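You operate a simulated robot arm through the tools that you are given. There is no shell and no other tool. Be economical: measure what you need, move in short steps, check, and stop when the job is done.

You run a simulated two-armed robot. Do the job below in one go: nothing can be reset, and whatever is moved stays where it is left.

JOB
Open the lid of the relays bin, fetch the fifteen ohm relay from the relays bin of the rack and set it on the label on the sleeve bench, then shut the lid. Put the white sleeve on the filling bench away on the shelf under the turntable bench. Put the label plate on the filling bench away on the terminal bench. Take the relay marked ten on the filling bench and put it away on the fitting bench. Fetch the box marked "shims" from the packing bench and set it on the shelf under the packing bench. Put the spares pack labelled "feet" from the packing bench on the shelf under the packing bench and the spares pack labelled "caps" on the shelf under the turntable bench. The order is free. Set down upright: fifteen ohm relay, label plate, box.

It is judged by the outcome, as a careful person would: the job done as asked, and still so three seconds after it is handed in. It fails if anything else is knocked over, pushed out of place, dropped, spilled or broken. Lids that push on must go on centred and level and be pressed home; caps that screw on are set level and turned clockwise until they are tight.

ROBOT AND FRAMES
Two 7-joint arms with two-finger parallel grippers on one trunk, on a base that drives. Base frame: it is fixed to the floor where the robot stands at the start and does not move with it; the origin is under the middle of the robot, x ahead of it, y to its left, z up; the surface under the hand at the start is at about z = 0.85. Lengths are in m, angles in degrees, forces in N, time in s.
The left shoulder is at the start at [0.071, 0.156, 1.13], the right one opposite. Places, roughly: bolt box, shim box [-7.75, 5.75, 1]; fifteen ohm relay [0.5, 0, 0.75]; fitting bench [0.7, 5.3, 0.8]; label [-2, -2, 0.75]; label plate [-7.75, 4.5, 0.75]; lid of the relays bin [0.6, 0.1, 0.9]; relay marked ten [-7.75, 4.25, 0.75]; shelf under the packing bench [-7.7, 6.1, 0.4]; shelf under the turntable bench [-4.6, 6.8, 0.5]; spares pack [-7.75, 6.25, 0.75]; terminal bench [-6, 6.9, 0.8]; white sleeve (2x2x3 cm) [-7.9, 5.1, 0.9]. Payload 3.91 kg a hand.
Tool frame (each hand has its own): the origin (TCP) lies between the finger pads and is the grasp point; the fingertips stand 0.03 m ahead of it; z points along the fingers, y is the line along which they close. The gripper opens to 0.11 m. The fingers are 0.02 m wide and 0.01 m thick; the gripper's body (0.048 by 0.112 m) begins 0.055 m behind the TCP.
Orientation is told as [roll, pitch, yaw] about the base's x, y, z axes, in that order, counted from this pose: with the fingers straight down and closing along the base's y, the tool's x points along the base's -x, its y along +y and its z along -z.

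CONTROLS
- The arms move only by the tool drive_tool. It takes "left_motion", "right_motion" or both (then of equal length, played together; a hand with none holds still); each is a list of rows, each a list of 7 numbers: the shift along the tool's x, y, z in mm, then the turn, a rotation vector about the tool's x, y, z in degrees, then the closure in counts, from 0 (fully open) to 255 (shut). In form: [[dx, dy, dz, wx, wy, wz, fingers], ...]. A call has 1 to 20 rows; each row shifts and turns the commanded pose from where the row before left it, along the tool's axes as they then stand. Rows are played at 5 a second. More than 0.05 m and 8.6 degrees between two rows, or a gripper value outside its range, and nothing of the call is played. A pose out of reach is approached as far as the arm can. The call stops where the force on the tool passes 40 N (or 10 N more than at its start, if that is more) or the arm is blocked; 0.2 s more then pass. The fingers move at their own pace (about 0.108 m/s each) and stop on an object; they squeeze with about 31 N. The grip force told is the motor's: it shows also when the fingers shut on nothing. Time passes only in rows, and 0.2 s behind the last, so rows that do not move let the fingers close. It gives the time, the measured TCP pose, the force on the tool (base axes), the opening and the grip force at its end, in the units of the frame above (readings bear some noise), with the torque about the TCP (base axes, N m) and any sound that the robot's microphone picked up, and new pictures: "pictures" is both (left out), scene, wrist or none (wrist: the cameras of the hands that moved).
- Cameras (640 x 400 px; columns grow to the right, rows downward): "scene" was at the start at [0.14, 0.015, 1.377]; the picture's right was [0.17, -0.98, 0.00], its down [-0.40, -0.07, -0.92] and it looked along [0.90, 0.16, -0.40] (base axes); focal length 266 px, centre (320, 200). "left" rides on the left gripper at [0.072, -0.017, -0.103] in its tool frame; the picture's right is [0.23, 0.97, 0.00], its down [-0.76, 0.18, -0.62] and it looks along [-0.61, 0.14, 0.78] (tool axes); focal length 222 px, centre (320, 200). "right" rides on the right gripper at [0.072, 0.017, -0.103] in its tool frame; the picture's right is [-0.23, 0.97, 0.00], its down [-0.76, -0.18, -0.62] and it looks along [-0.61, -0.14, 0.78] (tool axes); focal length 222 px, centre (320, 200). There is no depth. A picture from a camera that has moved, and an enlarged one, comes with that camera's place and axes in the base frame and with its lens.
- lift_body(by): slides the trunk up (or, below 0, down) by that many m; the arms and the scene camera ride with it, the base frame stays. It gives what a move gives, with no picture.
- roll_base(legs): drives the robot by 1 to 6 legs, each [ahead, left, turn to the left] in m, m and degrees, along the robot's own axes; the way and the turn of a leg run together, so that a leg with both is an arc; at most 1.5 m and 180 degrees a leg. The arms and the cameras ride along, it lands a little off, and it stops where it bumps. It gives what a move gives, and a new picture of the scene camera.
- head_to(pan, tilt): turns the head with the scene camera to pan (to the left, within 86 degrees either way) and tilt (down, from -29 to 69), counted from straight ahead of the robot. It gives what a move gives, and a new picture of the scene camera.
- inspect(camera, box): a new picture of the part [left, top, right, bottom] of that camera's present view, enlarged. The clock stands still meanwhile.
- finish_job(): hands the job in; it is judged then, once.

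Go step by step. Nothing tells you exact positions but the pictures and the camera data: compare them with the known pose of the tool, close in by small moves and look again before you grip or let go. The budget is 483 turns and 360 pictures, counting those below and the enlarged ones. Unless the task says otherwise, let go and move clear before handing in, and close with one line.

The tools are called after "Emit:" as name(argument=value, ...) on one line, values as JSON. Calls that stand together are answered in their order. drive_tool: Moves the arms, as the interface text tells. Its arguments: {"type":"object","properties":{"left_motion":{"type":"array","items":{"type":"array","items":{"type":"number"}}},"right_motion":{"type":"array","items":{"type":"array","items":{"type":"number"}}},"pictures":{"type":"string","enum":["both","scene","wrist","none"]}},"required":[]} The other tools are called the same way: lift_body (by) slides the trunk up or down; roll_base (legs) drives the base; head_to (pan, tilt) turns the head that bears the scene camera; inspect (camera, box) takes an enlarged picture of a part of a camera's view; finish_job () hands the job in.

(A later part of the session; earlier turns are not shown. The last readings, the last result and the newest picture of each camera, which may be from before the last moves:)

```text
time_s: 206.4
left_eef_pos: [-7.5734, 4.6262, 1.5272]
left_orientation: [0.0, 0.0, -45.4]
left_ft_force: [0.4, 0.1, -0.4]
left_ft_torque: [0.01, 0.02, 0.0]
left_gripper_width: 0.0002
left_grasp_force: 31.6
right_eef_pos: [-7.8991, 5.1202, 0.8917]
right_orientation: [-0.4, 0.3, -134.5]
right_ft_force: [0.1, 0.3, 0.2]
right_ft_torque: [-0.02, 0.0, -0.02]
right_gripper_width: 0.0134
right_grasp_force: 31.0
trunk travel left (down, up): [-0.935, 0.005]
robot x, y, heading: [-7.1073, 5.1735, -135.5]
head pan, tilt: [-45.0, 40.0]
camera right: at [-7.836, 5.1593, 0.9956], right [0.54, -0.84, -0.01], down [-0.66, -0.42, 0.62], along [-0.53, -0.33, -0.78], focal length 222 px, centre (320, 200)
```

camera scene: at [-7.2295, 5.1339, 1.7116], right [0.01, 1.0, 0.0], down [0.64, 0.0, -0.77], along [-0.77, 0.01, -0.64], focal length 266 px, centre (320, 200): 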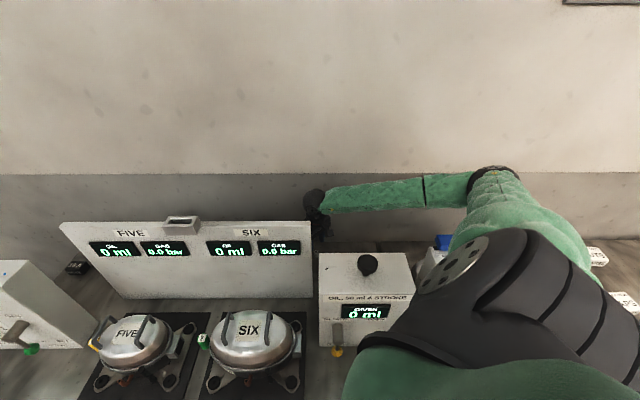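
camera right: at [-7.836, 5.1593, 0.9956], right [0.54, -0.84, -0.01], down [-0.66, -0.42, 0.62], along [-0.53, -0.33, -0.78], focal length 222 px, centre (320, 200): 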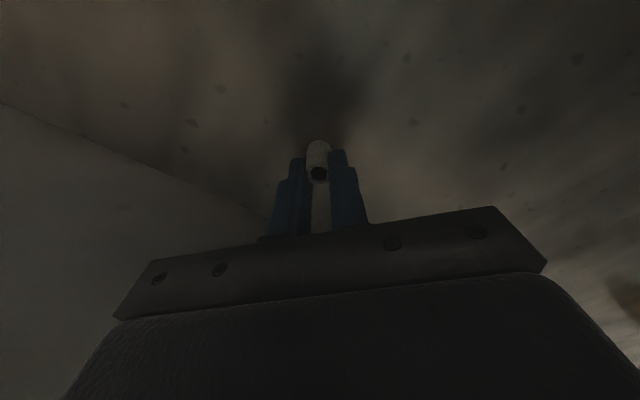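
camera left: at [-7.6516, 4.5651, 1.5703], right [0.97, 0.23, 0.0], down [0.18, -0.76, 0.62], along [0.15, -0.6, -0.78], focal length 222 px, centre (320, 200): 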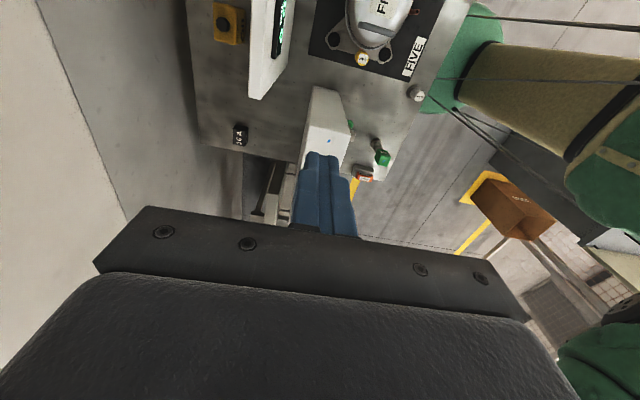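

Gripped (13 mm). I lift it straight up, clear of the panels.

Emit:
drive_tool(right_motion=[[0, 0, -20, 0, 0, 0, 255], [0, 0, -45, 0, 0, 0, 255], [0, 0, -45, 0, 0, 0, 255], [0, 0, -45, 0, 0, 0, 255], [0, 0, -45, 0, 0, 0, 255], [0, 0, -45, 0, 0, 0, 255], [0, 0, -45, 0, 0, 0, 255], [0, 0, -45, 0, 0, 0, 255], [0, 0, -45, 0, 0, 0, 255], [0, 0, -45, 0, 0, 0, 255], [0, 0, -45, 0, 0, 0, 255], [0, 0, -45, 0, 0, 0, 255], [0, 0, -45, 0, 0, 0, 255]], pictures="wrist")

Emit:
inspect(camera="right", box=[260, 100, 380, 250])

```text
time_s: 209.2
left_eef_pos: [-7.5733, 4.626, 1.5276]
left_orientation: [0.1, 0.2, -45.3]
left_ft_force: [0.2, 0.2, 0.3]
left_ft_torque: [-0.02, 0.0, -0.01]
left_gripper_width: 0.0001
left_grasp_force: 30.9
right_eef_pos: [-7.8974, 5.1175, 1.4463]
right_orientation: [-0.3, 0.3, -134.3]
right_ft_force: [-0.7, -1.2, 0.3]
right_ft_torque: [0.03, -0.01, -0.03]
right_gripper_width: 0.013
right_grasp_force: 30.9
trunk travel left (down, up): [-0.935, 0.005]
robot x, y, heading: [-7.1066, 5.1675, -135.5]
head pan, tilt: [-45.0, 40.0]
camera right: at [-7.8337, 5.1571, 1.5503], right [0.54, -0.84, -0.01], down [-0.66, -0.42, 0.62], along [-0.53, -0.33, -0.78], focal length 222 px, centre (320, 200)
```

right: 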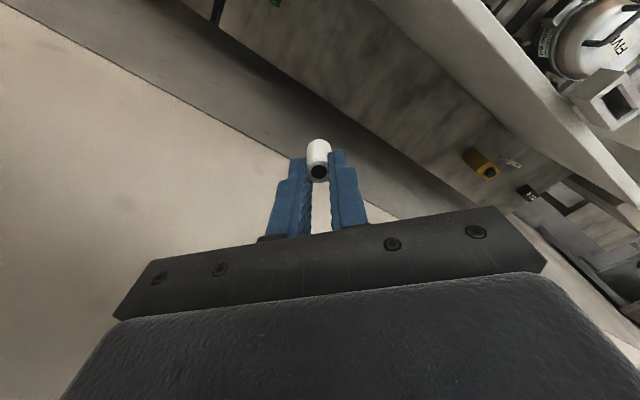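

```text
2.67 times, centred on (320, 175) of right
camera zoom: at [-7.8337, 5.1571, 1.5503], right [0.54, -0.84, -0.01], down [-0.66, -0.42, 0.62], along [-0.53, -0.33, -0.78], focal length 592 px, centre (320, 267)
```

zoom: 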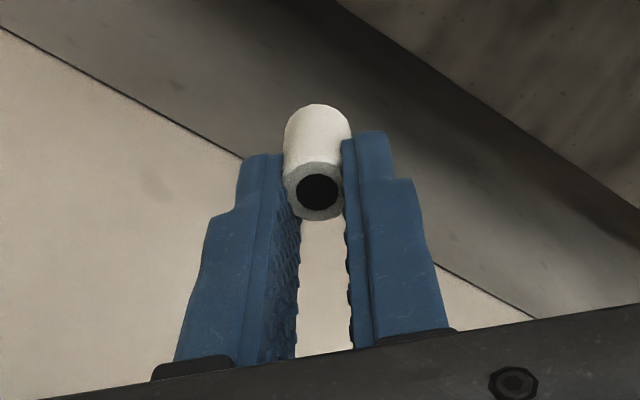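

The sleeve is held. I enlarge the view of the LONG plate and the relay behind the panel.

Emit:
inspect(camera="right", box=[450, 130, 570, 220])

```text
4.44 times, centred on (510, 175) of right
camera zoom: at [-7.8337, 5.1571, 1.5503], right [0.54, -0.84, -0.01], down [-0.66, -0.42, 0.62], along [-0.53, -0.33, -0.78], focal length 987 px, centre (-524, 311)
```

zoom: 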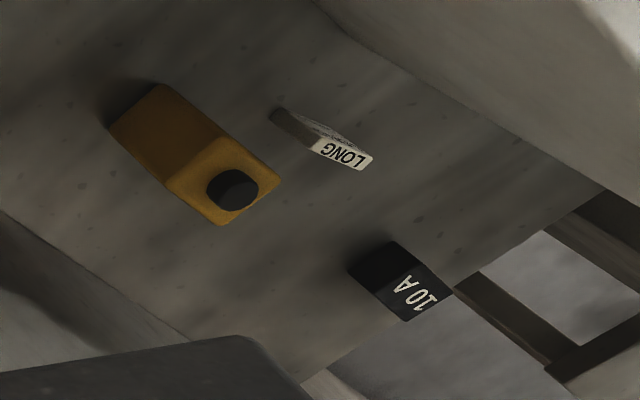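

The LONG plate is thin, runs along y, centred near (−7.80, 4.43). I turn square to the bench and slide south to take it with the left hand.

Emit:
roll_base(legs=[[0, 0, -45], [0, 0.54, 0]])

Emit:
head_to(pan=15, tilt=45)

Emit:
inspect(camera="left", box=[0, 0, 640, 240])

```text
time_s: 214.4
left_eef_pos: [-7.8286, 4.5859, 1.5277]
left_orientation: [0.0, 0.1, -90.7]
left_ft_force: [0.2, 0.8, 0.0]
left_ft_torque: [-0.01, 0.01, 0.01]
left_gripper_width: 0.0001
left_grasp_force: 30.7
right_eef_pos: [-7.707, 5.1627, 1.446]
right_orientation: [-0.2, 0.2, -179.9]
right_ft_force: [0.2, 0.3, -0.3]
right_ft_torque: [-0.01, 0.03, -0.02]
right_gripper_width: 0.0159
right_grasp_force: 30.5
trunk travel left (down, up): [-0.935, 0.005]
robot x, y, heading: [-7.1131, 4.6328, 179.2]
head pan, tilt: [-45.0, 40.0]
camera scene: at [-7.2263, 4.6968, 1.7115], right [0.72, 0.7, 0.0], down [0.45, -0.46, -0.77], along [-0.53, 0.55, -0.64], focal length 266 px, centre (320, 200)
```

scene: 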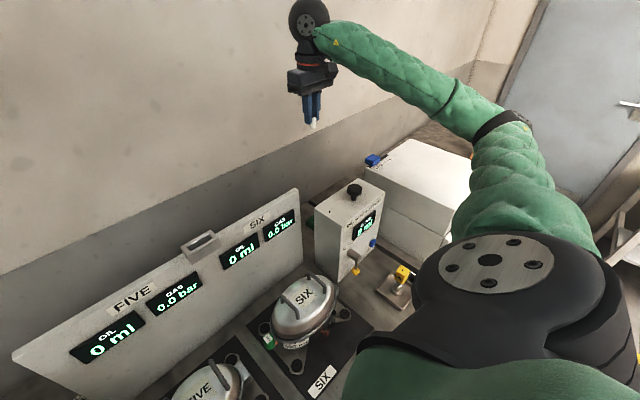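

```text
time_s: 215.7
left_eef_pos: [-7.8303, 4.5852, 1.5267]
left_orientation: [0.0, 0.1, -90.7]
left_ft_force: [0.3, -0.1, 0.3]
left_ft_torque: [0.01, 0.03, -0.03]
left_gripper_width: 0.0
left_grasp_force: 30.8
right_eef_pos: [-7.706, 5.1619, 1.4454]
right_orientation: [-0.3, 0.3, -179.9]
right_ft_force: [-0.7, 0.1, -0.9]
right_ft_torque: [0.0, 0.01, 0.04]
right_gripper_width: 0.0156
right_grasp_force: 31.0
trunk travel left (down, up): [-0.935, 0.005]
robot x, y, heading: [-7.1176, 4.6311, 179.1]
head pan, tilt: [15.0, 45.0]
camera scene: at [-7.246, 4.6146, 1.7043], right [-0.24, 0.97, 0.0], down [0.69, 0.17, -0.71], along [-0.69, -0.17, -0.71], focal length 266 px, centre (320, 200)
```

scene: 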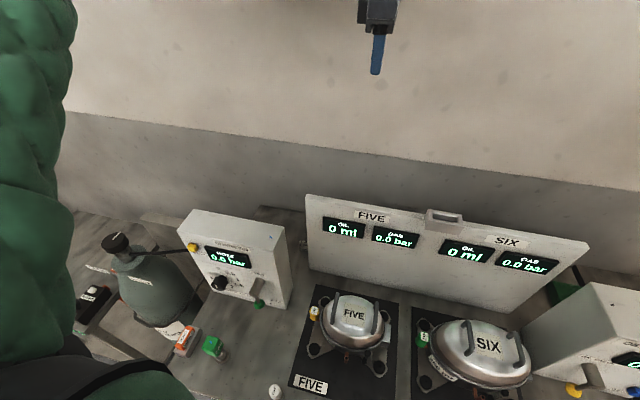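

```text
1.00 times, centred on (320, 120) of left (not enlarged: the box is as wide or as high as the picture)
camera zoom: at [-7.8446, 4.6584, 1.6313], right [0.98, 0.21, 0.0], down [0.17, -0.77, 0.62], along [0.13, -0.61, -0.78], focal length 222 px, centre (320, 280)
```

zoom: 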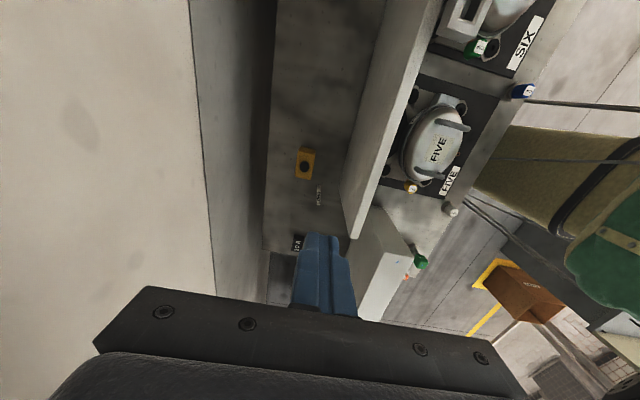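

The plate is confirmed at (−7.80, 4.432). I bring the left hand over it and descend part way with fingers closing along x.

Emit:
drive_tool(left_motion=[[-40, 7.5, 0, 0, 0, 0, 150], [-40, 7.5, 0, 0, 0, 0, 150], [-40, 7.5, 0, 0, 0, 0, 150], [-40, 7.5, 0, 0, 0, 0, 150], [0, 0, 40, 0, 0, 0, 150], [0, 0, 40, 0, 0, 0, 150], [0, 0, 40, 0, 0, 0, 150], [0, 0, 40, 0, 0, 0, 150], [0, 0, 40, 0, 0, 0, 150], [0, 0, 40, 0, 0, 0, 150], [0, 0, 0, 0, 0, 0, 150]])

```text
time_s: 218.1
left_eef_pos: [-7.8006, 4.4255, 1.2902]
left_orientation: [0.1, 0.1, -90.6]
left_ft_force: [0.1, 0.7, 0.8]
left_ft_torque: [-0.03, 0.04, -0.05]
left_gripper_width: 0.0453
left_grasp_force: 0.1
right_eef_pos: [-7.7052, 5.1616, 1.4469]
right_orientation: [-0.4, 0.2, -179.9]
right_ft_force: [-0.6, 0.5, -0.3]
right_ft_torque: [0.02, 0.02, -0.04]
right_gripper_width: 0.0158
right_grasp_force: 31.1
trunk travel left (down, up): [-0.935, 0.005]
robot x, y, heading: [-7.1177, 4.6362, 179.3]
head pan, tilt: [15.0, 45.0]
camera scene: at [-7.245, 4.6144, 1.7044], right [-0.24, 0.97, 0.0], down [0.69, 0.17, -0.71], along [-0.69, -0.17, -0.71], focal length 266 px, centre (320, 200)
camera left: at [-7.815, 4.4978, 1.3934], right [0.98, 0.21, 0.0], down [0.17, -0.77, 0.62], along [0.13, -0.61, -0.78], focal length 222 px, centre (320, 200)
```

scene: 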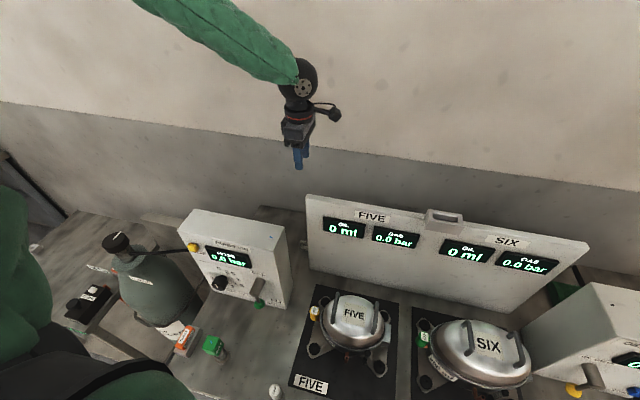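
left: 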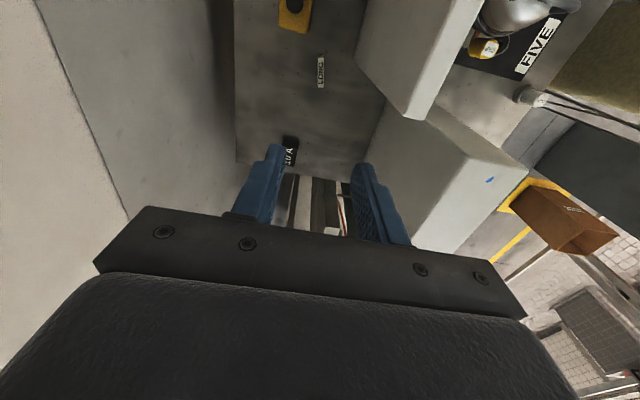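

Aligned. I descend further to about 1.0 and check.

Emit:
drive_tool(left_motion=[[0, 0, 42, 0, 0, 0, 150], [0, 0, 42, 0, 0, 0, 150], [0, 0, 42, 0, 0, 0, 150], [0, 0, 42, 0, 0, 0, 150], [0, 0, 42, 0, 0, 0, 150], [0, 0, 42, 0, 0, 0, 150], [0, 0, 38, 0, 0, 0, 150], [0, 0, 0, 0, 0, 0, 150]])

```text
time_s: 219.9
left_eef_pos: [-7.7771, 4.385, 1.0579]
left_orientation: [0.0, 0.2, -90.7]
left_ft_force: [-0.7, 0.0, -0.6]
left_ft_torque: [0.0, 0.0, -0.03]
left_gripper_width: 0.0453
left_grasp_force: 0.1
left hand out of reach, approached as far as the arm can: row 5, 6, 7
right_eef_pos: [-7.7056, 5.1624, 1.446]
right_orientation: [-0.3, 0.3, -180.0]
right_ft_force: [-0.9, -0.6, -0.3]
right_ft_torque: [-0.02, -0.01, -0.01]
right_gripper_width: 0.0158
right_grasp_force: 31.2
trunk travel left (down, up): [-0.935, 0.005]
robot x, y, heading: [-7.1133, 4.6348, 179.1]
head pan, tilt: [15.0, 45.0]
camera scene: at [-7.2464, 4.6145, 1.7042], right [-0.24, 0.97, 0.0], down [0.69, 0.17, -0.71], along [-0.69, -0.17, -0.71], focal length 266 px, centre (320, 200)
camera left: at [-7.7928, 4.4579, 1.1615], right [0.98, 0.21, 0.0], down [0.17, -0.77, 0.62], along [0.13, -0.61, -0.78], focal length 222 px, centre (320, 200)
```

scene: 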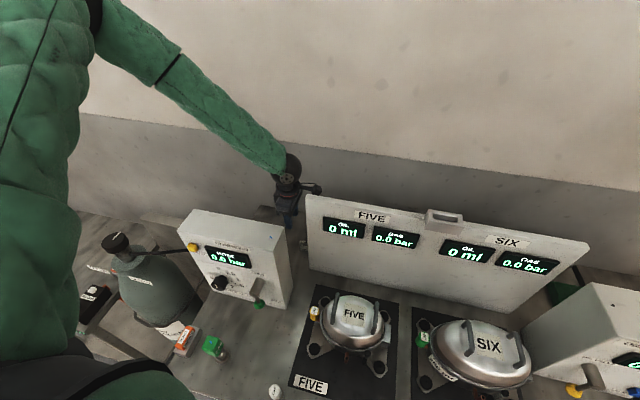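
left: 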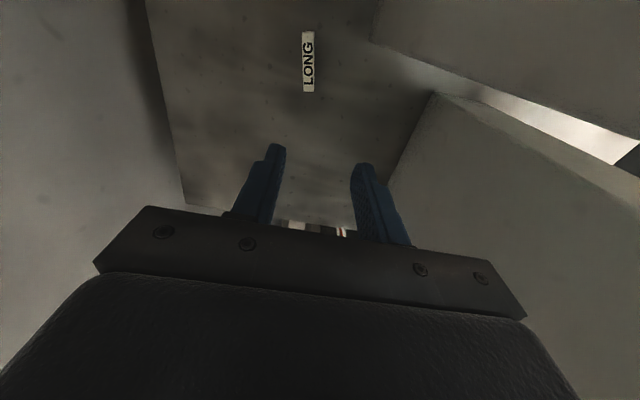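

The left wrist reached a joint limit because the shoulder is high. I raise the left hand, move the right hand back and up, and then lower the trunk for a better posture.

Emit:
drive_tool(left_motion=[[0, 0, -45, 0, 0, 0, 150], [0, 0, -45, 0, 0, 0, 150], [0, 0, -45, 0, 0, 0, 150], [0, 0, -45, 0, 0, 0, 150], [0, 0, -45, 0, 0, 0, 150], [0, 0, -45, 0, 0, 0, 150]], right_motion=[[35, 0, -25, 0, 0, 0, 255], [35, 0, -25, 0, 0, 0, 255], [35, 0, -25, 0, 0, 0, 255], [35, 0, -25, 0, 0, 0, 255], [35, 0, -20, 0, 0, 0, 255], [35, 0, -20, 0, 0, 0, 255]], pictures="none")

Emit:
lift_body(by=-0.18)

```text
time_s: 221.3
left_eef_pos: [-7.7745, 4.3818, 1.329]
left_orientation: [-0.2, 0.2, -90.7]
left_ft_force: [0.7, -0.3, -0.1]
left_ft_torque: [0.02, 0.03, -0.03]
left_gripper_width: 0.0455
left_grasp_force: 0.1
right_eef_pos: [-7.4978, 5.1625, 1.5807]
right_orientation: [-0.3, 0.1, -179.8]
right_ft_force: [-0.5, 0.7, 0.8]
right_ft_torque: [0.0, 0.04, -0.03]
right_gripper_width: 0.0159
right_grasp_force: 30.7
right hand out of reach, approached as far as the arm can: row 4
trunk travel left (down, up): [-0.935, 0.005]
robot x, y, heading: [-7.1142, 4.6329, 179.1]
head pan, tilt: [15.0, 45.0]
```

```text
time_s: 223.3
left_eef_pos: [-7.7788, 4.3831, 1.1458]
left_orientation: [0.0, 0.1, -90.6]
left_ft_force: [-0.3, 0.2, -1.2]
left_ft_torque: [-0.01, 0.03, 0.02]
left_gripper_width: 0.0457
left_grasp_force: 0.1
right_eef_pos: [-7.5013, 5.1624, 1.3996]
right_orientation: [-0.3, 0.3, -179.9]
right_ft_force: [0.0, 0.0, 0.3]
right_ft_torque: [-0.02, -0.02, -0.01]
right_gripper_width: 0.0158
right_grasp_force: 31.3
trunk travel left (down, up): [-0.755, 0.185]
robot x, y, heading: [-7.1137, 4.6334, 179.3]
head pan, tilt: [15.0, 45.0]
```

Now I correct the hand laterally to sit over the plate again and look.

Emit:
drive_tool(left_motion=[[0, -24, 0, 0, 0, 0, 150], [20, 0, 0, 0, 0, 0, 150], [20, 0, 0, 0, 0, 0, 150], [0, 0, 0, 0, 0, 0, 150]])

```text
time_s: 224.3
left_eef_pos: [-7.8007, 4.4224, 1.1464]
left_orientation: [0.0, 0.1, -90.7]
left_ft_force: [0.0, -0.2, 0.5]
left_ft_torque: [0.02, 0.02, -0.04]
left_gripper_width: 0.0453
left_grasp_force: 0.0
right_eef_pos: [-7.502, 5.1605, 1.4002]
right_orientation: [-0.3, 0.3, -179.8]
right_ft_force: [0.8, 0.5, 0.2]
right_ft_torque: [0.01, -0.01, -0.02]
right_gripper_width: 0.016
right_grasp_force: 31.0
trunk travel left (down, up): [-0.755, 0.185]
robot x, y, heading: [-7.1146, 4.6338, 179.2]
head pan, tilt: [15.0, 45.0]
camera scene: at [-7.246, 4.6134, 1.5243], right [-0.24, 0.97, 0.0], down [0.69, 0.17, -0.71], along [-0.69, -0.17, -0.71], focal length 266 px, centre (320, 200)
camera left: at [-7.8168, 4.4947, 1.2507], right [0.98, 0.22, 0.0], down [0.17, -0.77, 0.62], along [0.13, -0.61, -0.78], focal length 222 px, centre (320, 200)
```

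scene: 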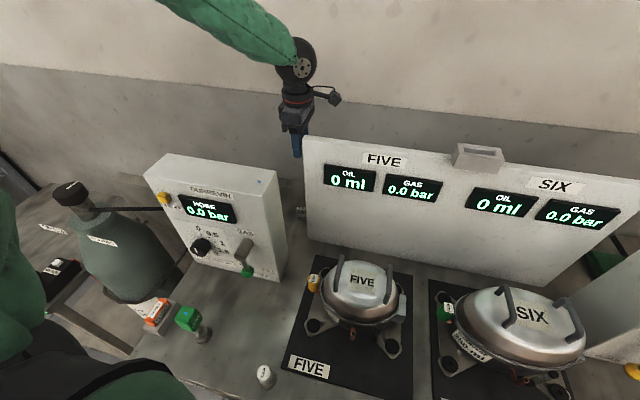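
left: 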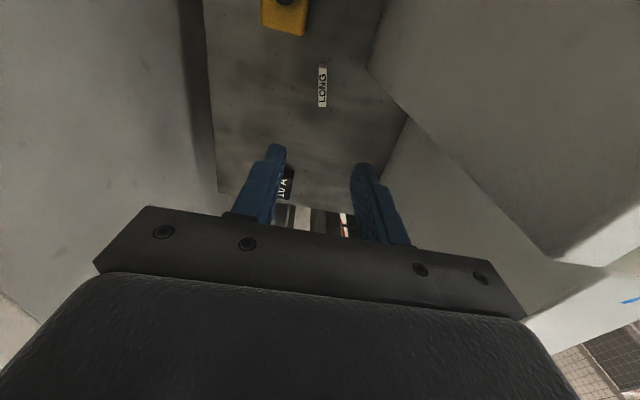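

Plate centre (−7.80, 4.426). I descend.

Emit:
drive_tool(left_motion=[[0, 0, 40, 0, 0, 0, 150], [0, 0, 40, 0, 0, 0, 150], [0, 0, 40, 0, 0, 0, 150], [0, 0, 40, 0, 0, 0, 150], [0, 0, 40, 0, 0, 0, 150], [0, 0, 0, 0, 0, 0, 150]])

```text
time_s: 225.7
left_eef_pos: [-7.8027, 4.4247, 0.9476]
left_orientation: [-0.1, 0.1, -90.7]
left_ft_force: [-0.2, 0.7, 0.5]
left_ft_torque: [-0.02, 0.05, 0.02]
left_gripper_width: 0.0454
left_grasp_force: 0.0
right_eef_pos: [-7.5009, 5.1635, 1.3988]
right_orientation: [-0.3, 0.1, -179.9]
right_ft_force: [0.0, 0.4, 0.6]
right_ft_torque: [0.0, 0.02, -0.01]
right_gripper_width: 0.0161
right_grasp_force: 30.6
trunk travel left (down, up): [-0.755, 0.185]
robot x, y, heading: [-7.1139, 4.6347, 179.2]
head pan, tilt: [15.0, 45.0]
camera scene: at [-7.2447, 4.615, 1.5244], right [-0.24, 0.97, 0.0], down [0.69, 0.17, -0.71], along [-0.69, -0.17, -0.71], focal length 266 px, centre (320, 200)
camera left: at [-7.8176, 4.4968, 1.0514], right [0.98, 0.21, 0.0], down [0.17, -0.77, 0.62], along [0.13, -0.61, -0.78], focal length 222 px, centre (320, 200)
```

scene: 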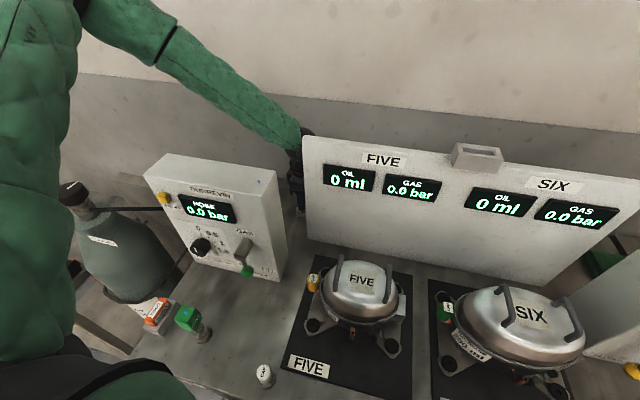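
left: 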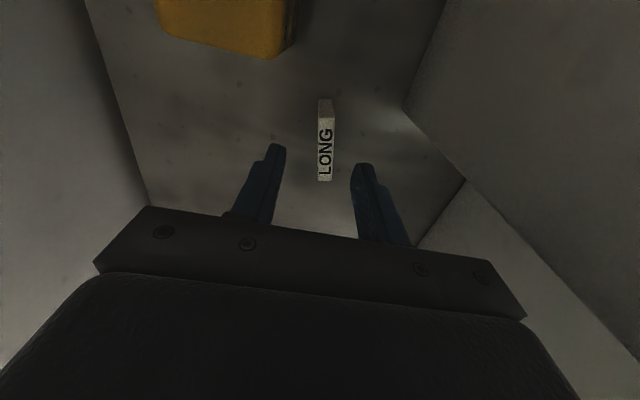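

The plate is well centred between the fingers. I descend 52 mm and grip.

Emit:
drive_tool(left_motion=[[0, 2, 26, 0, 0, 0, 150], [0, 0, 26, 0, 0, 0, 150], [0, 0, 0, 0, 0, 0, 150], [0, 0, 0, 0, 0, 0, 255], [0, 0, 0, 0, 0, 0, 255], [0, 0, 0, 0, 0, 0, 255]], pictures="wrist")

```text
time_s: 227.1
left_eef_pos: [-7.7953, 4.4143, 0.9063]
left_orientation: [0.1, 0.1, -90.7]
left_ft_force: [0.3, 0.5, 0.2]
left_ft_torque: [-0.03, -0.03, 0.02]
left_gripper_width: 0.0109
left_grasp_force: 30.8
left hand out of reach, approached as far as the arm can: row 2
right_eef_pos: [-7.5022, 5.1627, 1.3983]
right_orientation: [-0.3, 0.2, -179.9]
right_ft_force: [-0.7, -0.7, -0.6]
right_ft_torque: [0.02, -0.01, 0.03]
right_gripper_width: 0.0158
right_grasp_force: 30.8
trunk travel left (down, up): [-0.755, 0.185]
robot x, y, heading: [-7.115, 4.6336, 179.3]
head pan, tilt: [15.0, 45.0]
camera left: at [-7.811, 4.4864, 1.0105], right [0.98, 0.21, 0.0], down [0.17, -0.77, 0.62], along [0.13, -0.61, -0.78], focal length 222 px, centre (320, 200)
```

left: 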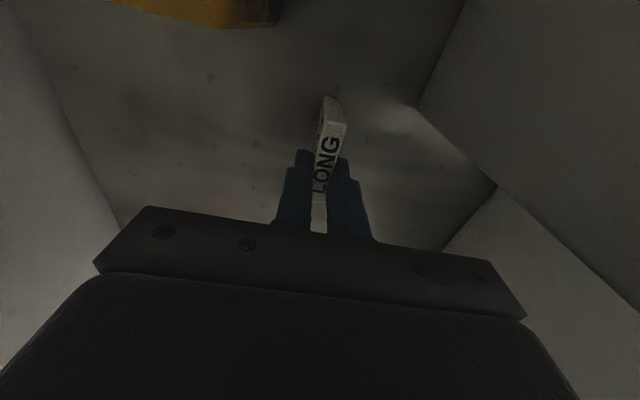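

The plate is gripped. I lift it straight up, out from behind the panels.

Emit:
drive_tool(left_motion=[[0, 0, -20, 0, 0, 0, 255], [0, 0, -40, 0, 0, 0, 255], [0, 0, -40, 0, 0, 0, 255], [0, 0, -40, 0, 0, 0, 255], [0, 0, -40, 0, 0, 0, 255], [0, 0, -40, 0, 0, 0, 255], [0, 0, -40, 0, 0, 0, 255], [0, 0, -40, 0, 0, 0, 255], [0, 0, -40, 0, 0, 0, 255], [0, 0, -40, 0, 0, 0, 255], [0, 0, -40, 0, 0, 0, 255], [0, 0, 0, 0, 0, 0, 255]])

Emit:
inspect(camera="right", box=[260, 100, 380, 250])

Emit:
inspect(camera="left", box=[230, 50, 430, 250])

```text
time_s: 229.7
left_eef_pos: [-7.794, 4.4109, 1.3251]
left_orientation: [0.1, 0.1, -90.7]
left_ft_force: [0.3, -0.6, -0.5]
left_ft_torque: [-0.03, 0.03, -0.02]
left_gripper_width: 0.0111
left_grasp_force: 31.1
right_eef_pos: [-7.5033, 5.1616, 1.3994]
right_orientation: [-0.3, 0.3, -179.9]
right_ft_force: [0.2, -0.1, -0.1]
right_ft_torque: [0.02, 0.0, 0.01]
right_gripper_width: 0.0157
right_grasp_force: 31.3
trunk travel left (down, up): [-0.755, 0.185]
robot x, y, heading: [-7.1167, 4.6348, 179.1]
head pan, tilt: [15.0, 45.0]
camera scene: at [-7.2466, 4.6143, 1.5242], right [-0.24, 0.97, 0.0], down [0.69, 0.17, -0.71], along [-0.68, -0.17, -0.71], focal length 266 px, centre (320, 200)
camera left: at [-7.8092, 4.4831, 1.4295], right [0.98, 0.21, 0.0], down [0.17, -0.77, 0.62], along [0.13, -0.61, -0.78], focal length 222 px, centre (320, 200)
```

scene: 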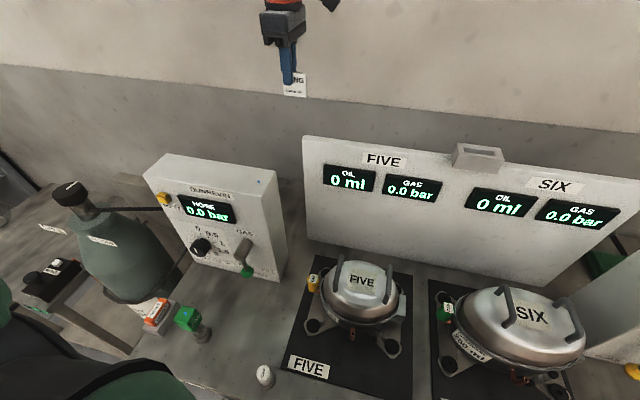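
left: 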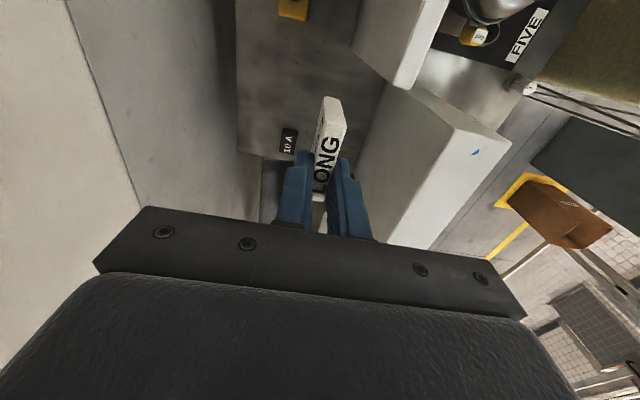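

```text
2.67 times, centred on (320, 175) of right
camera zoom: at [-7.4301, 5.1449, 1.5032], right [-0.22, -0.97, -0.01], down [-0.77, 0.17, 0.62], along [-0.6, 0.14, -0.78], focal length 592 px, centre (320, 267)
```

zoom: 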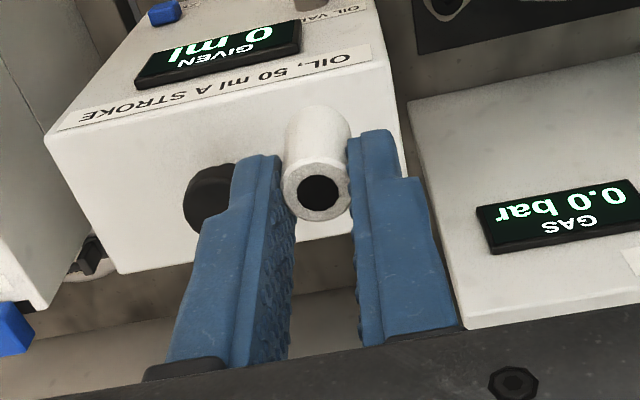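

```text
2.00 times, centred on (330, 150) of left
camera zoom: at [-7.8092, 4.4831, 1.4295], right [0.98, 0.21, 0.0], down [0.17, -0.77, 0.62], along [0.13, -0.61, -0.78], focal length 444 px, centre (300, 300)
```

zoom: 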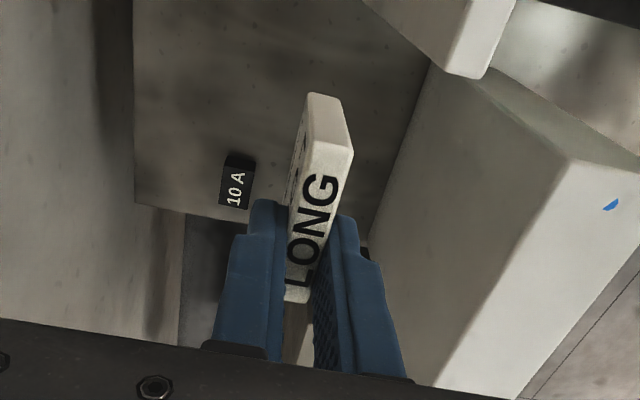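

Both items are held. I pull the left hand back, retreat from the bench, turn north and look at the benches there.

Emit:
drive_tool(left_motion=[[0, 40, 0, 0, 0, 0, 255], [0, 40, 0, 0, 0, 0, 255], [0, 40, 0, 0, 0, 0, 255], [0, 30, 0, 0, 0, 0, 255]], pictures="none")

Emit:
roll_base(legs=[[-0.6, 0, 0], [0, 0, -90]])

Emit:
head_to(pan=0, tilt=25)

```text
time_s: 230.7
left_eef_pos: [-7.6415, 4.4109, 1.3262]
left_orientation: [-0.1, 0.1, -90.9]
left_ft_force: [0.8, -0.5, -0.1]
left_ft_torque: [0.04, 0.03, 0.02]
left_gripper_width: 0.0107
left_grasp_force: 30.8
right_eef_pos: [-7.4996, 5.1626, 1.4007]
right_orientation: [-0.2, 0.2, -179.9]
right_ft_force: [0.2, 0.0, -0.1]
right_ft_torque: [-0.02, 0.04, 0.01]
right_gripper_width: 0.016
right_grasp_force: 30.6
trunk travel left (down, up): [-0.755, 0.185]
robot x, y, heading: [-7.1141, 4.6348, 179.0]
head pan, tilt: [15.0, 45.0]
```

```text
time_s: 237.9
left_eef_pos: [-6.7433, 5.1533, 1.3258]
left_orientation: [-0.1, 0.1, 179.6]
left_ft_force: [0.4, 0.0, -0.4]
left_ft_torque: [0.0, -0.01, 0.01]
left_gripper_width: 0.011
left_grasp_force: 31.3
right_eef_pos: [-5.9897, 5.0172, 1.4]
right_orientation: [-0.3, 0.3, 90.6]
right_ft_force: [-0.3, -0.1, 0.1]
right_ft_torque: [0.0, 0.0, -0.02]
right_gripper_width: 0.0161
right_grasp_force: 30.6
trunk travel left (down, up): [-0.755, 0.185]
robot x, y, heading: [-6.5138, 4.6297, 89.7]
head pan, tilt: [15.0, 45.0]
camera scene: at [-6.5366, 4.7534, 1.5243], right [0.97, 0.25, 0.0], down [0.18, -0.68, -0.71], along [-0.18, 0.68, -0.71], focal length 266 px, centre (320, 200)
```

scene: 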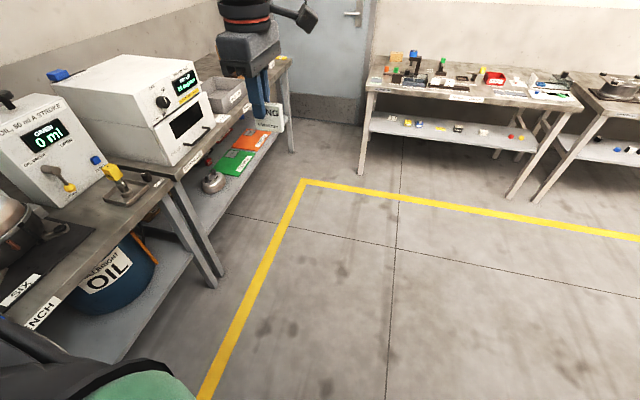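

```text
time_s: 238.7
left_eef_pos: [-6.7427, 5.1533, 1.3266]
left_orientation: [0.0, 0.1, 179.7]
left_ft_force: [0.0, 0.1, -0.8]
left_ft_torque: [0.0, -0.04, 0.0]
left_gripper_width: 0.0109
left_grasp_force: 31.2
right_eef_pos: [-5.9887, 5.016, 1.4004]
right_orientation: [-0.3, 0.3, 90.6]
right_ft_force: [-0.1, -0.3, -0.1]
right_ft_torque: [-0.02, 0.0, 0.02]
right_gripper_width: 0.0158
right_grasp_force: 30.8
trunk travel left (down, up): [-0.755, 0.185]
robot x, y, heading: [-6.5146, 4.6287, 89.5]
head pan, tilt: [0.0, 25.0]
camera scene: at [-6.5155, 4.7669, 1.5548], right [1.0, -0.01, 0.0], down [0.0, -0.42, -0.91], along [0.01, 0.91, -0.42], focal length 266 px, centre (320, 200)
```

scene: 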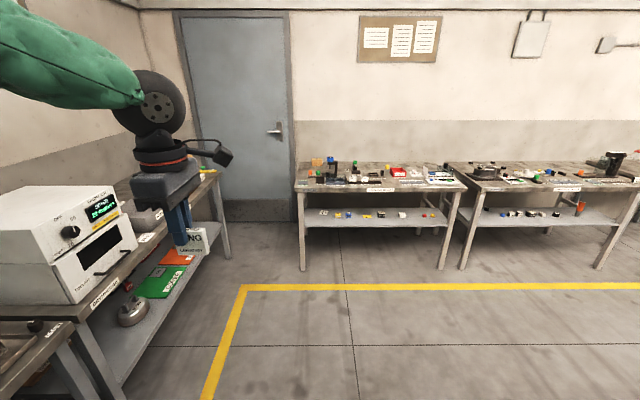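

The terminal bench spans x≈−6.65…−5.4 with its front at y≈6.65; the turntable bench is to its right. I drive toward the terminal bench and look for a free place.

Emit:
roll_base(legs=[[1.2, -0.35, 0]])

Emit:
head_to(pan=0, tilt=45)

```text
time_s: 245.0
left_eef_pos: [-6.3815, 6.3374, 1.3262]
left_orientation: [0.0, 0.1, 179.6]
left_ft_force: [0.2, -0.1, -0.7]
left_ft_torque: [0.01, 0.0, 0.01]
left_gripper_width: 0.0108
left_grasp_force: 30.8
right_eef_pos: [-5.628, 6.1987, 1.3992]
right_orientation: [-0.4, 0.3, 90.5]
right_ft_force: [0.2, -1.5, 0.1]
right_ft_torque: [-0.01, -0.01, 0.05]
right_gripper_width: 0.0157
right_grasp_force: 31.1
trunk travel left (down, up): [-0.755, 0.185]
robot x, y, heading: [-6.1539, 5.8117, 89.6]
head pan, tilt: [0.0, 25.0]
camera scene: at [-6.1555, 5.951, 1.5549], right [1.0, -0.01, 0.0], down [0.0, -0.42, -0.91], along [0.01, 0.91, -0.42], focal length 266 px, centre (320, 200)
```

scene: 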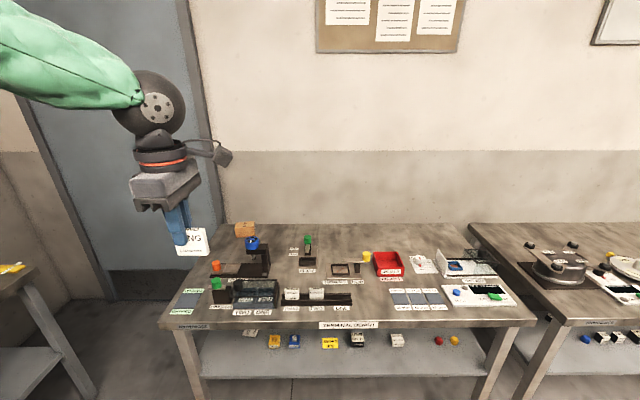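

```text
time_s: 245.8
left_eef_pos: [-6.3823, 6.3379, 1.3268]
left_orientation: [0.1, 0.1, 179.4]
left_ft_force: [-0.5, 0.6, -1.1]
left_ft_torque: [-0.01, -0.02, 0.03]
left_gripper_width: 0.0111
left_grasp_force: 31.0
right_eef_pos: [-5.6283, 6.1994, 1.3993]
right_orientation: [-0.3, 0.2, 90.4]
right_ft_force: [0.1, -0.3, -0.2]
right_ft_torque: [0.03, 0.01, 0.03]
right_gripper_width: 0.0159
right_grasp_force: 31.0
trunk travel left (down, up): [-0.755, 0.185]
robot x, y, heading: [-6.151, 5.8099, 89.5]
head pan, tilt: [0.0, 45.0]
camera scene: at [-6.1556, 5.9402, 1.5244], right [1.0, -0.01, 0.0], down [-0.01, -0.71, -0.71], along [0.01, 0.71, -0.71], focal length 266 px, centre (320, 200)
```

scene: 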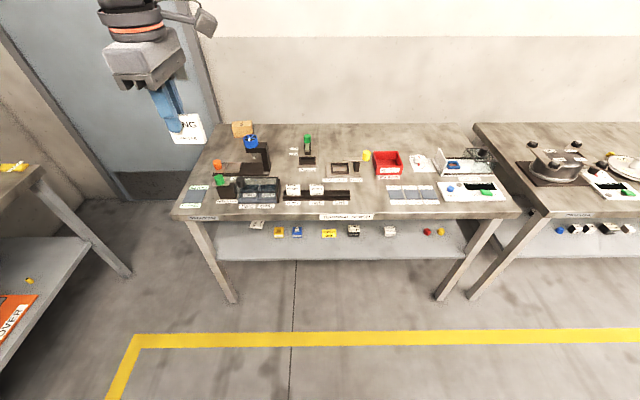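

Emit:
inspect(camera="scene", box=[165, 110, 365, 225])

Emit:
inspect(camera="scene", box=[330, 110, 530, 225])

```text
3.20 times, centred on (265, 168) of scene
camera zoom: at [-6.1556, 5.9402, 1.5244], right [1.0, -0.01, 0.0], down [-0.01, -0.71, -0.71], along [0.01, 0.71, -0.71], focal length 850 px, centre (496, 304)
```

zoom: 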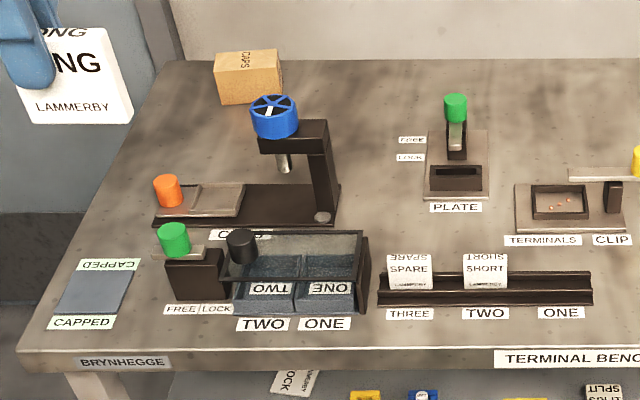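

```text
3.20 times, centred on (430, 168) of scene
camera zoom: at [-6.1556, 5.9402, 1.5244], right [1.0, -0.01, 0.0], down [-0.01, -0.71, -0.71], along [0.01, 0.71, -0.71], focal length 850 px, centre (-32, 304)
```

zoom: 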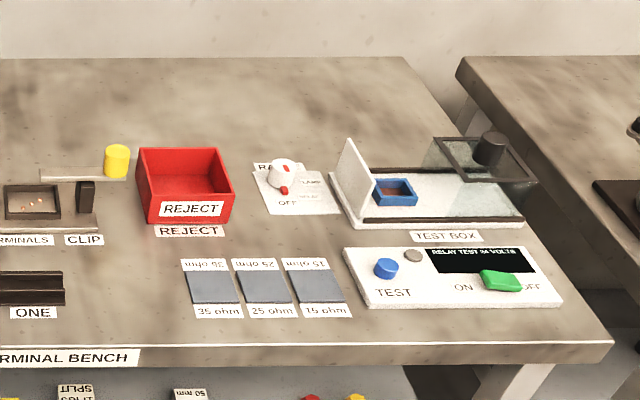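

There is free space on the terminal bench's back strip, around (−6.05, 6.98). I drive in so the left hand can reach it and lower the trunk.

Emit:
roll_base(legs=[[0.38, -0.28, 0.5]])

Emit:
lift_body(by=-0.15)

Emit:
drive_tool(left_motion=[[0, -40, 0, 0, 0, 0, 255], [0, -40, 0, 0, 0, 0, 255], [0, -40, 0, 0, 0, 0, 255], [0, -40, 0, 0, 0, 0, 255], [0, -40, 0, 0, 0, 0, 255]])

```text
time_s: 248.6
left_eef_pos: [-6.0977, 6.717, 1.3267]
left_orientation: [0.1, 0.0, 179.6]
left_ft_force: [-0.6, -0.2, 0.1]
left_ft_torque: [0.0, -0.01, -0.02]
left_gripper_width: 0.0109
left_grasp_force: 31.6
right_eef_pos: [-5.3451, 6.5786, 1.3998]
right_orientation: [-0.3, 0.2, 90.5]
right_ft_force: [0.0, -0.9, -0.2]
right_ft_torque: [0.0, -0.07, -0.05]
right_gripper_width: 0.0157
right_grasp_force: 31.1
trunk travel left (down, up): [-0.755, 0.185]
robot x, y, heading: [-5.871, 6.1901, 89.6]
head pan, tilt: [0.0, 45.0]
camera scene: at [-5.8714, 6.3201, 1.5243], right [1.0, -0.01, 0.0], down [-0.01, -0.71, -0.71], along [0.01, 0.71, -0.71], focal length 266 px, centre (320, 200)
```

scene: 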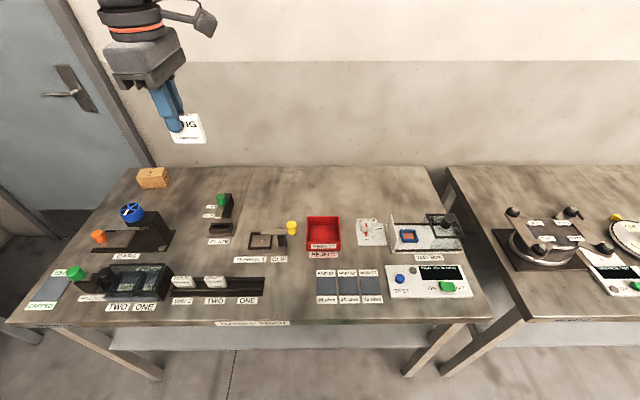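

```text
time_s: 250.4
left_eef_pos: [-6.0968, 6.7174, 1.1774]
left_orientation: [0.0, 0.2, 179.5]
left_ft_force: [-0.7, 0.7, -0.3]
left_ft_torque: [-0.02, -0.02, 0.0]
left_gripper_width: 0.0106
left_grasp_force: 31.6
right_eef_pos: [-5.3454, 6.5788, 1.2504]
right_orientation: [-0.3, 0.2, 90.4]
right_ft_force: [-0.2, -0.3, -0.3]
right_ft_torque: [0.01, 0.01, 0.03]
right_gripper_width: 0.0158
right_grasp_force: 31.1
trunk travel left (down, up): [-0.605, 0.335]
robot x, y, heading: [-5.8704, 6.1904, 89.4]
head pan, tilt: [0.0, 45.0]
```

```text
time_s: 251.6
left_eef_pos: [-6.096, 6.9188, 1.1778]
left_orientation: [0.0, 0.1, 179.5]
left_ft_force: [0.1, 0.7, 0.1]
left_ft_torque: [0.01, 0.01, 0.0]
left_gripper_width: 0.0109
left_grasp_force: 31.2
right_eef_pos: [-5.3446, 6.5821, 1.2481]
right_orientation: [-0.3, 0.3, 90.5]
right_ft_force: [0.2, 0.9, -0.3]
right_ft_torque: [-0.03, -0.01, -0.01]
right_gripper_width: 0.0158
right_grasp_force: 31.1
trunk travel left (down, up): [-0.605, 0.335]
robot x, y, heading: [-5.869, 6.1877, 89.4]
head pan, tilt: [0.0, 45.0]
camera scene: at [-5.8718, 6.322, 1.3741], right [1.0, -0.01, 0.0], down [-0.01, -0.71, -0.71], along [0.01, 0.71, -0.71], focal length 266 px, centre (320, 200)
camera left: at [-6.0229, 6.9355, 1.2809], right [0.22, -0.98, 0.0], down [-0.76, -0.17, 0.62], along [-0.61, -0.14, -0.78], focal length 222 px, centre (320, 200)
```

scene: 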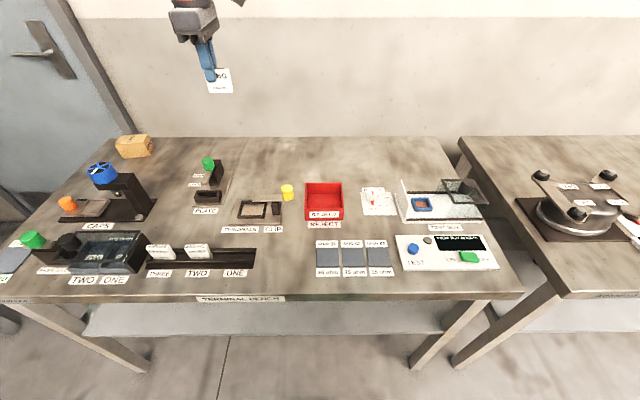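
left: 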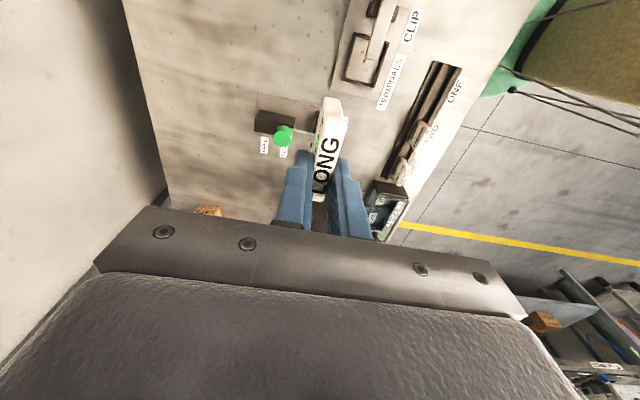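

The free strip behind the fixtures is clear. I move the hand to (−6.04, 7.0) and lower to about 15 mm above the surface.

Emit:
drive_tool(left_motion=[[28, -40, 0, 0, 0, 0, 255], [28, -40, 0, 0, 0, 0, 255], [0, 0, 42, 0, 0, 0, 255], [0, 0, 42, 0, 0, 0, 255], [0, 0, 42, 0, 0, 0, 255], [0, 0, 42, 0, 0, 0, 255], [0, 0, 42, 0, 0, 0, 255], [0, 0, 40, 0, 0, 0, 255], [0, 0, 0, 0, 0, 0, 255]])

Emit:
inspect(camera="scene", box=[190, 100, 340, 220])

```text
time_s: 253.6
left_eef_pos: [-6.0392, 6.9967, 0.9263]
left_orientation: [0.0, 0.1, 179.6]
left_ft_force: [-0.2, 0.3, -0.5]
left_ft_torque: [0.03, 0.0, -0.02]
left_gripper_width: 0.0107
left_grasp_force: 30.7
right_eef_pos: [-5.3443, 6.5788, 1.2497]
right_orientation: [-0.2, 0.3, 90.4]
right_ft_force: [-0.2, -1.2, 0.1]
right_ft_torque: [0.01, 0.0, -0.01]
right_gripper_width: 0.0158
right_grasp_force: 31.2
trunk travel left (down, up): [-0.605, 0.335]
robot x, y, heading: [-5.8746, 6.1913, 89.3]
head pan, tilt: [0.0, 45.0]
camera scene: at [-5.8709, 6.3197, 1.3744], right [1.0, -0.01, 0.0], down [-0.01, -0.71, -0.71], along [0.01, 0.71, -0.71], focal length 266 px, centre (320, 200)
camera left: at [-5.9659, 7.0119, 1.0303], right [0.22, -0.98, 0.0], down [-0.76, -0.17, 0.62], along [-0.61, -0.14, -0.78], focal length 222 px, centre (320, 200)
```

scene: 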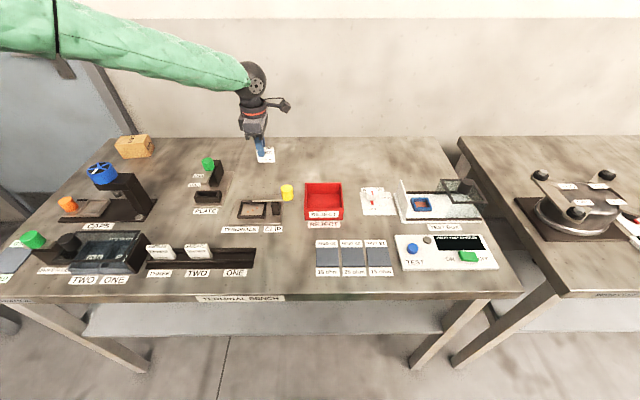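
left: 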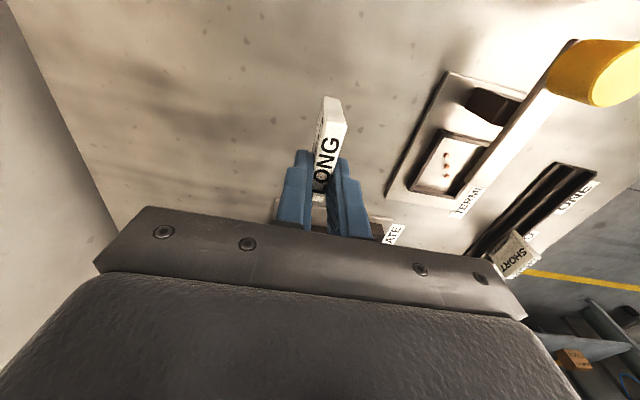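

```text
3.33 times, centred on (265, 160) of scene
camera zoom: at [-5.8709, 6.3197, 1.3744], right [1.0, -0.01, 0.0], down [-0.01, -0.71, -0.71], along [0.01, 0.71, -0.71], focal length 886 px, centre (503, 333)
```

zoom: 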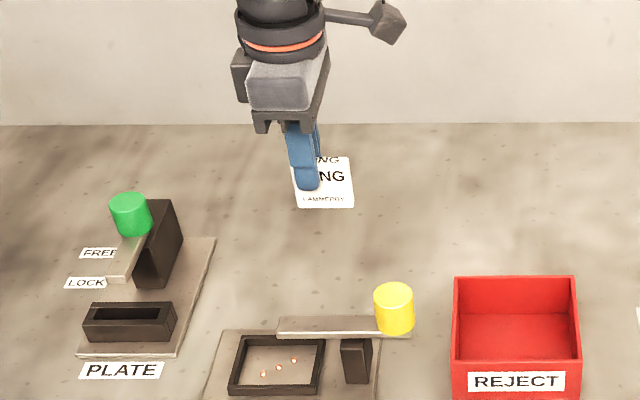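

Good place, clear of everything. I lower in small steps until contact.

Emit:
drive_tool(left_motion=[[0, 0, 8, 0, 0, 0, 255], [0, 0, 5, 0, 0, 0, 255], [0, 0, 0, 0, 0, 0, 255]], pictures="none")

Emit:
drive_tool(left_motion=[[0, 0, 2.5, 0, 0, 0, 255], [0, 0, 0, 0, 0, 0, 255]], pictures="none")

Emit:
drive_tool(left_motion=[[0, 0, 2.5, 0, 0, 0, 255], [0, 0, 0, 0, 0, 0, 255]], pictures="none")

```text
time_s: 254.4
left_eef_pos: [-6.0403, 6.9969, 0.9143]
left_orientation: [0.1, 0.2, 179.6]
left_ft_force: [0.0, 0.0, -0.8]
left_ft_torque: [0.0, 0.03, 0.0]
left_gripper_width: 0.0107
left_grasp_force: 31.0
right_eef_pos: [-5.3442, 6.5794, 1.2499]
right_orientation: [-0.3, 0.3, 90.4]
right_ft_force: [-0.3, 0.6, 0.2]
right_ft_torque: [-0.03, 0.01, 0.0]
right_gripper_width: 0.0159
right_grasp_force: 31.0
trunk travel left (down, up): [-0.605, 0.335]
robot x, y, heading: [-5.8674, 6.1891, 89.3]
head pan, tilt: [0.0, 45.0]
```

```text
time_s: 255.0
left_eef_pos: [-6.0416, 6.9953, 0.9118]
left_orientation: [-0.1, 0.2, 179.5]
left_ft_force: [-0.1, 1.1, -0.1]
left_ft_torque: [0.02, 0.01, 0.02]
left_gripper_width: 0.0109
left_grasp_force: 30.6
right_eef_pos: [-5.3442, 6.5794, 1.2491]
right_orientation: [-0.3, 0.3, 90.4]
right_ft_force: [-0.7, 0.1, -1.4]
right_ft_torque: [0.0, -0.01, 0.02]
right_gripper_width: 0.016
right_grasp_force: 31.4
trunk travel left (down, up): [-0.605, 0.335]
robot x, y, heading: [-5.8733, 6.1873, 89.2]
head pan, tilt: [0.0, 45.0]
```

```text
time_s: 255.6
left_eef_pos: [-6.0421, 6.9951, 0.9095]
left_orientation: [-0.1, 0.2, 179.5]
left_ft_force: [0.1, -0.2, -0.9]
left_ft_torque: [0.03, -0.03, -0.03]
left_gripper_width: 0.0108
left_grasp_force: 30.9
left hand out of reach, approached as far as the arm can: row 1
right_eef_pos: [-5.3452, 6.5788, 1.2497]
right_orientation: [-0.4, 0.3, 90.4]
right_ft_force: [0.5, 0.6, -0.3]
right_ft_torque: [0.02, 0.02, 0.02]
right_gripper_width: 0.016
right_grasp_force: 30.8
trunk travel left (down, up): [-0.605, 0.335]
robot x, y, heading: [-5.8711, 6.1877, 89.3]
head pan, tilt: [0.0, 45.0]
```

The arm is at its limit there, so I use tiny trunk steps downward instead.

Emit:
lift_body(by=-0.003)

Emit:
lift_body(by=-0.003)

```text
time_s: 256.1
left_eef_pos: [-6.0423, 6.995, 0.9078]
left_orientation: [-0.1, 0.2, 179.5]
left_ft_force: [-0.1, 0.4, -0.2]
left_ft_torque: [0.03, 0.02, -0.02]
left_gripper_width: 0.011
left_grasp_force: 30.6
right_eef_pos: [-5.3435, 6.5795, 1.2451]
right_orientation: [-0.3, 0.3, 90.4]
right_ft_force: [-0.8, 0.2, -0.1]
right_ft_torque: [-0.02, -0.01, 0.01]
right_gripper_width: 0.016
right_grasp_force: 31.2
trunk travel left (down, up): [-0.602, 0.338]
robot x, y, heading: [-5.8679, 6.1914, 89.5]
head pan, tilt: [0.0, 45.0]
```

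```text
time_s: 256.6
left_eef_pos: [-6.0414, 6.9942, 0.9036]
left_orientation: [-0.1, 0.2, 179.5]
left_ft_force: [0.4, 0.5, 0.3]
left_ft_torque: [0.02, -0.01, 0.01]
left_gripper_width: 0.0108
left_grasp_force: 30.6
right_eef_pos: [-5.3447, 6.578, 1.2428]
right_orientation: [-0.3, 0.3, 90.4]
right_ft_force: [0.2, -0.3, -0.5]
right_ft_torque: [-0.02, 0.02, -0.04]
right_gripper_width: 0.0157
right_grasp_force: 31.2
trunk travel left (down, up): [-0.599, 0.341]
robot x, y, heading: [-5.8703, 6.1883, 89.2]
head pan, tilt: [0.0, 45.0]
```

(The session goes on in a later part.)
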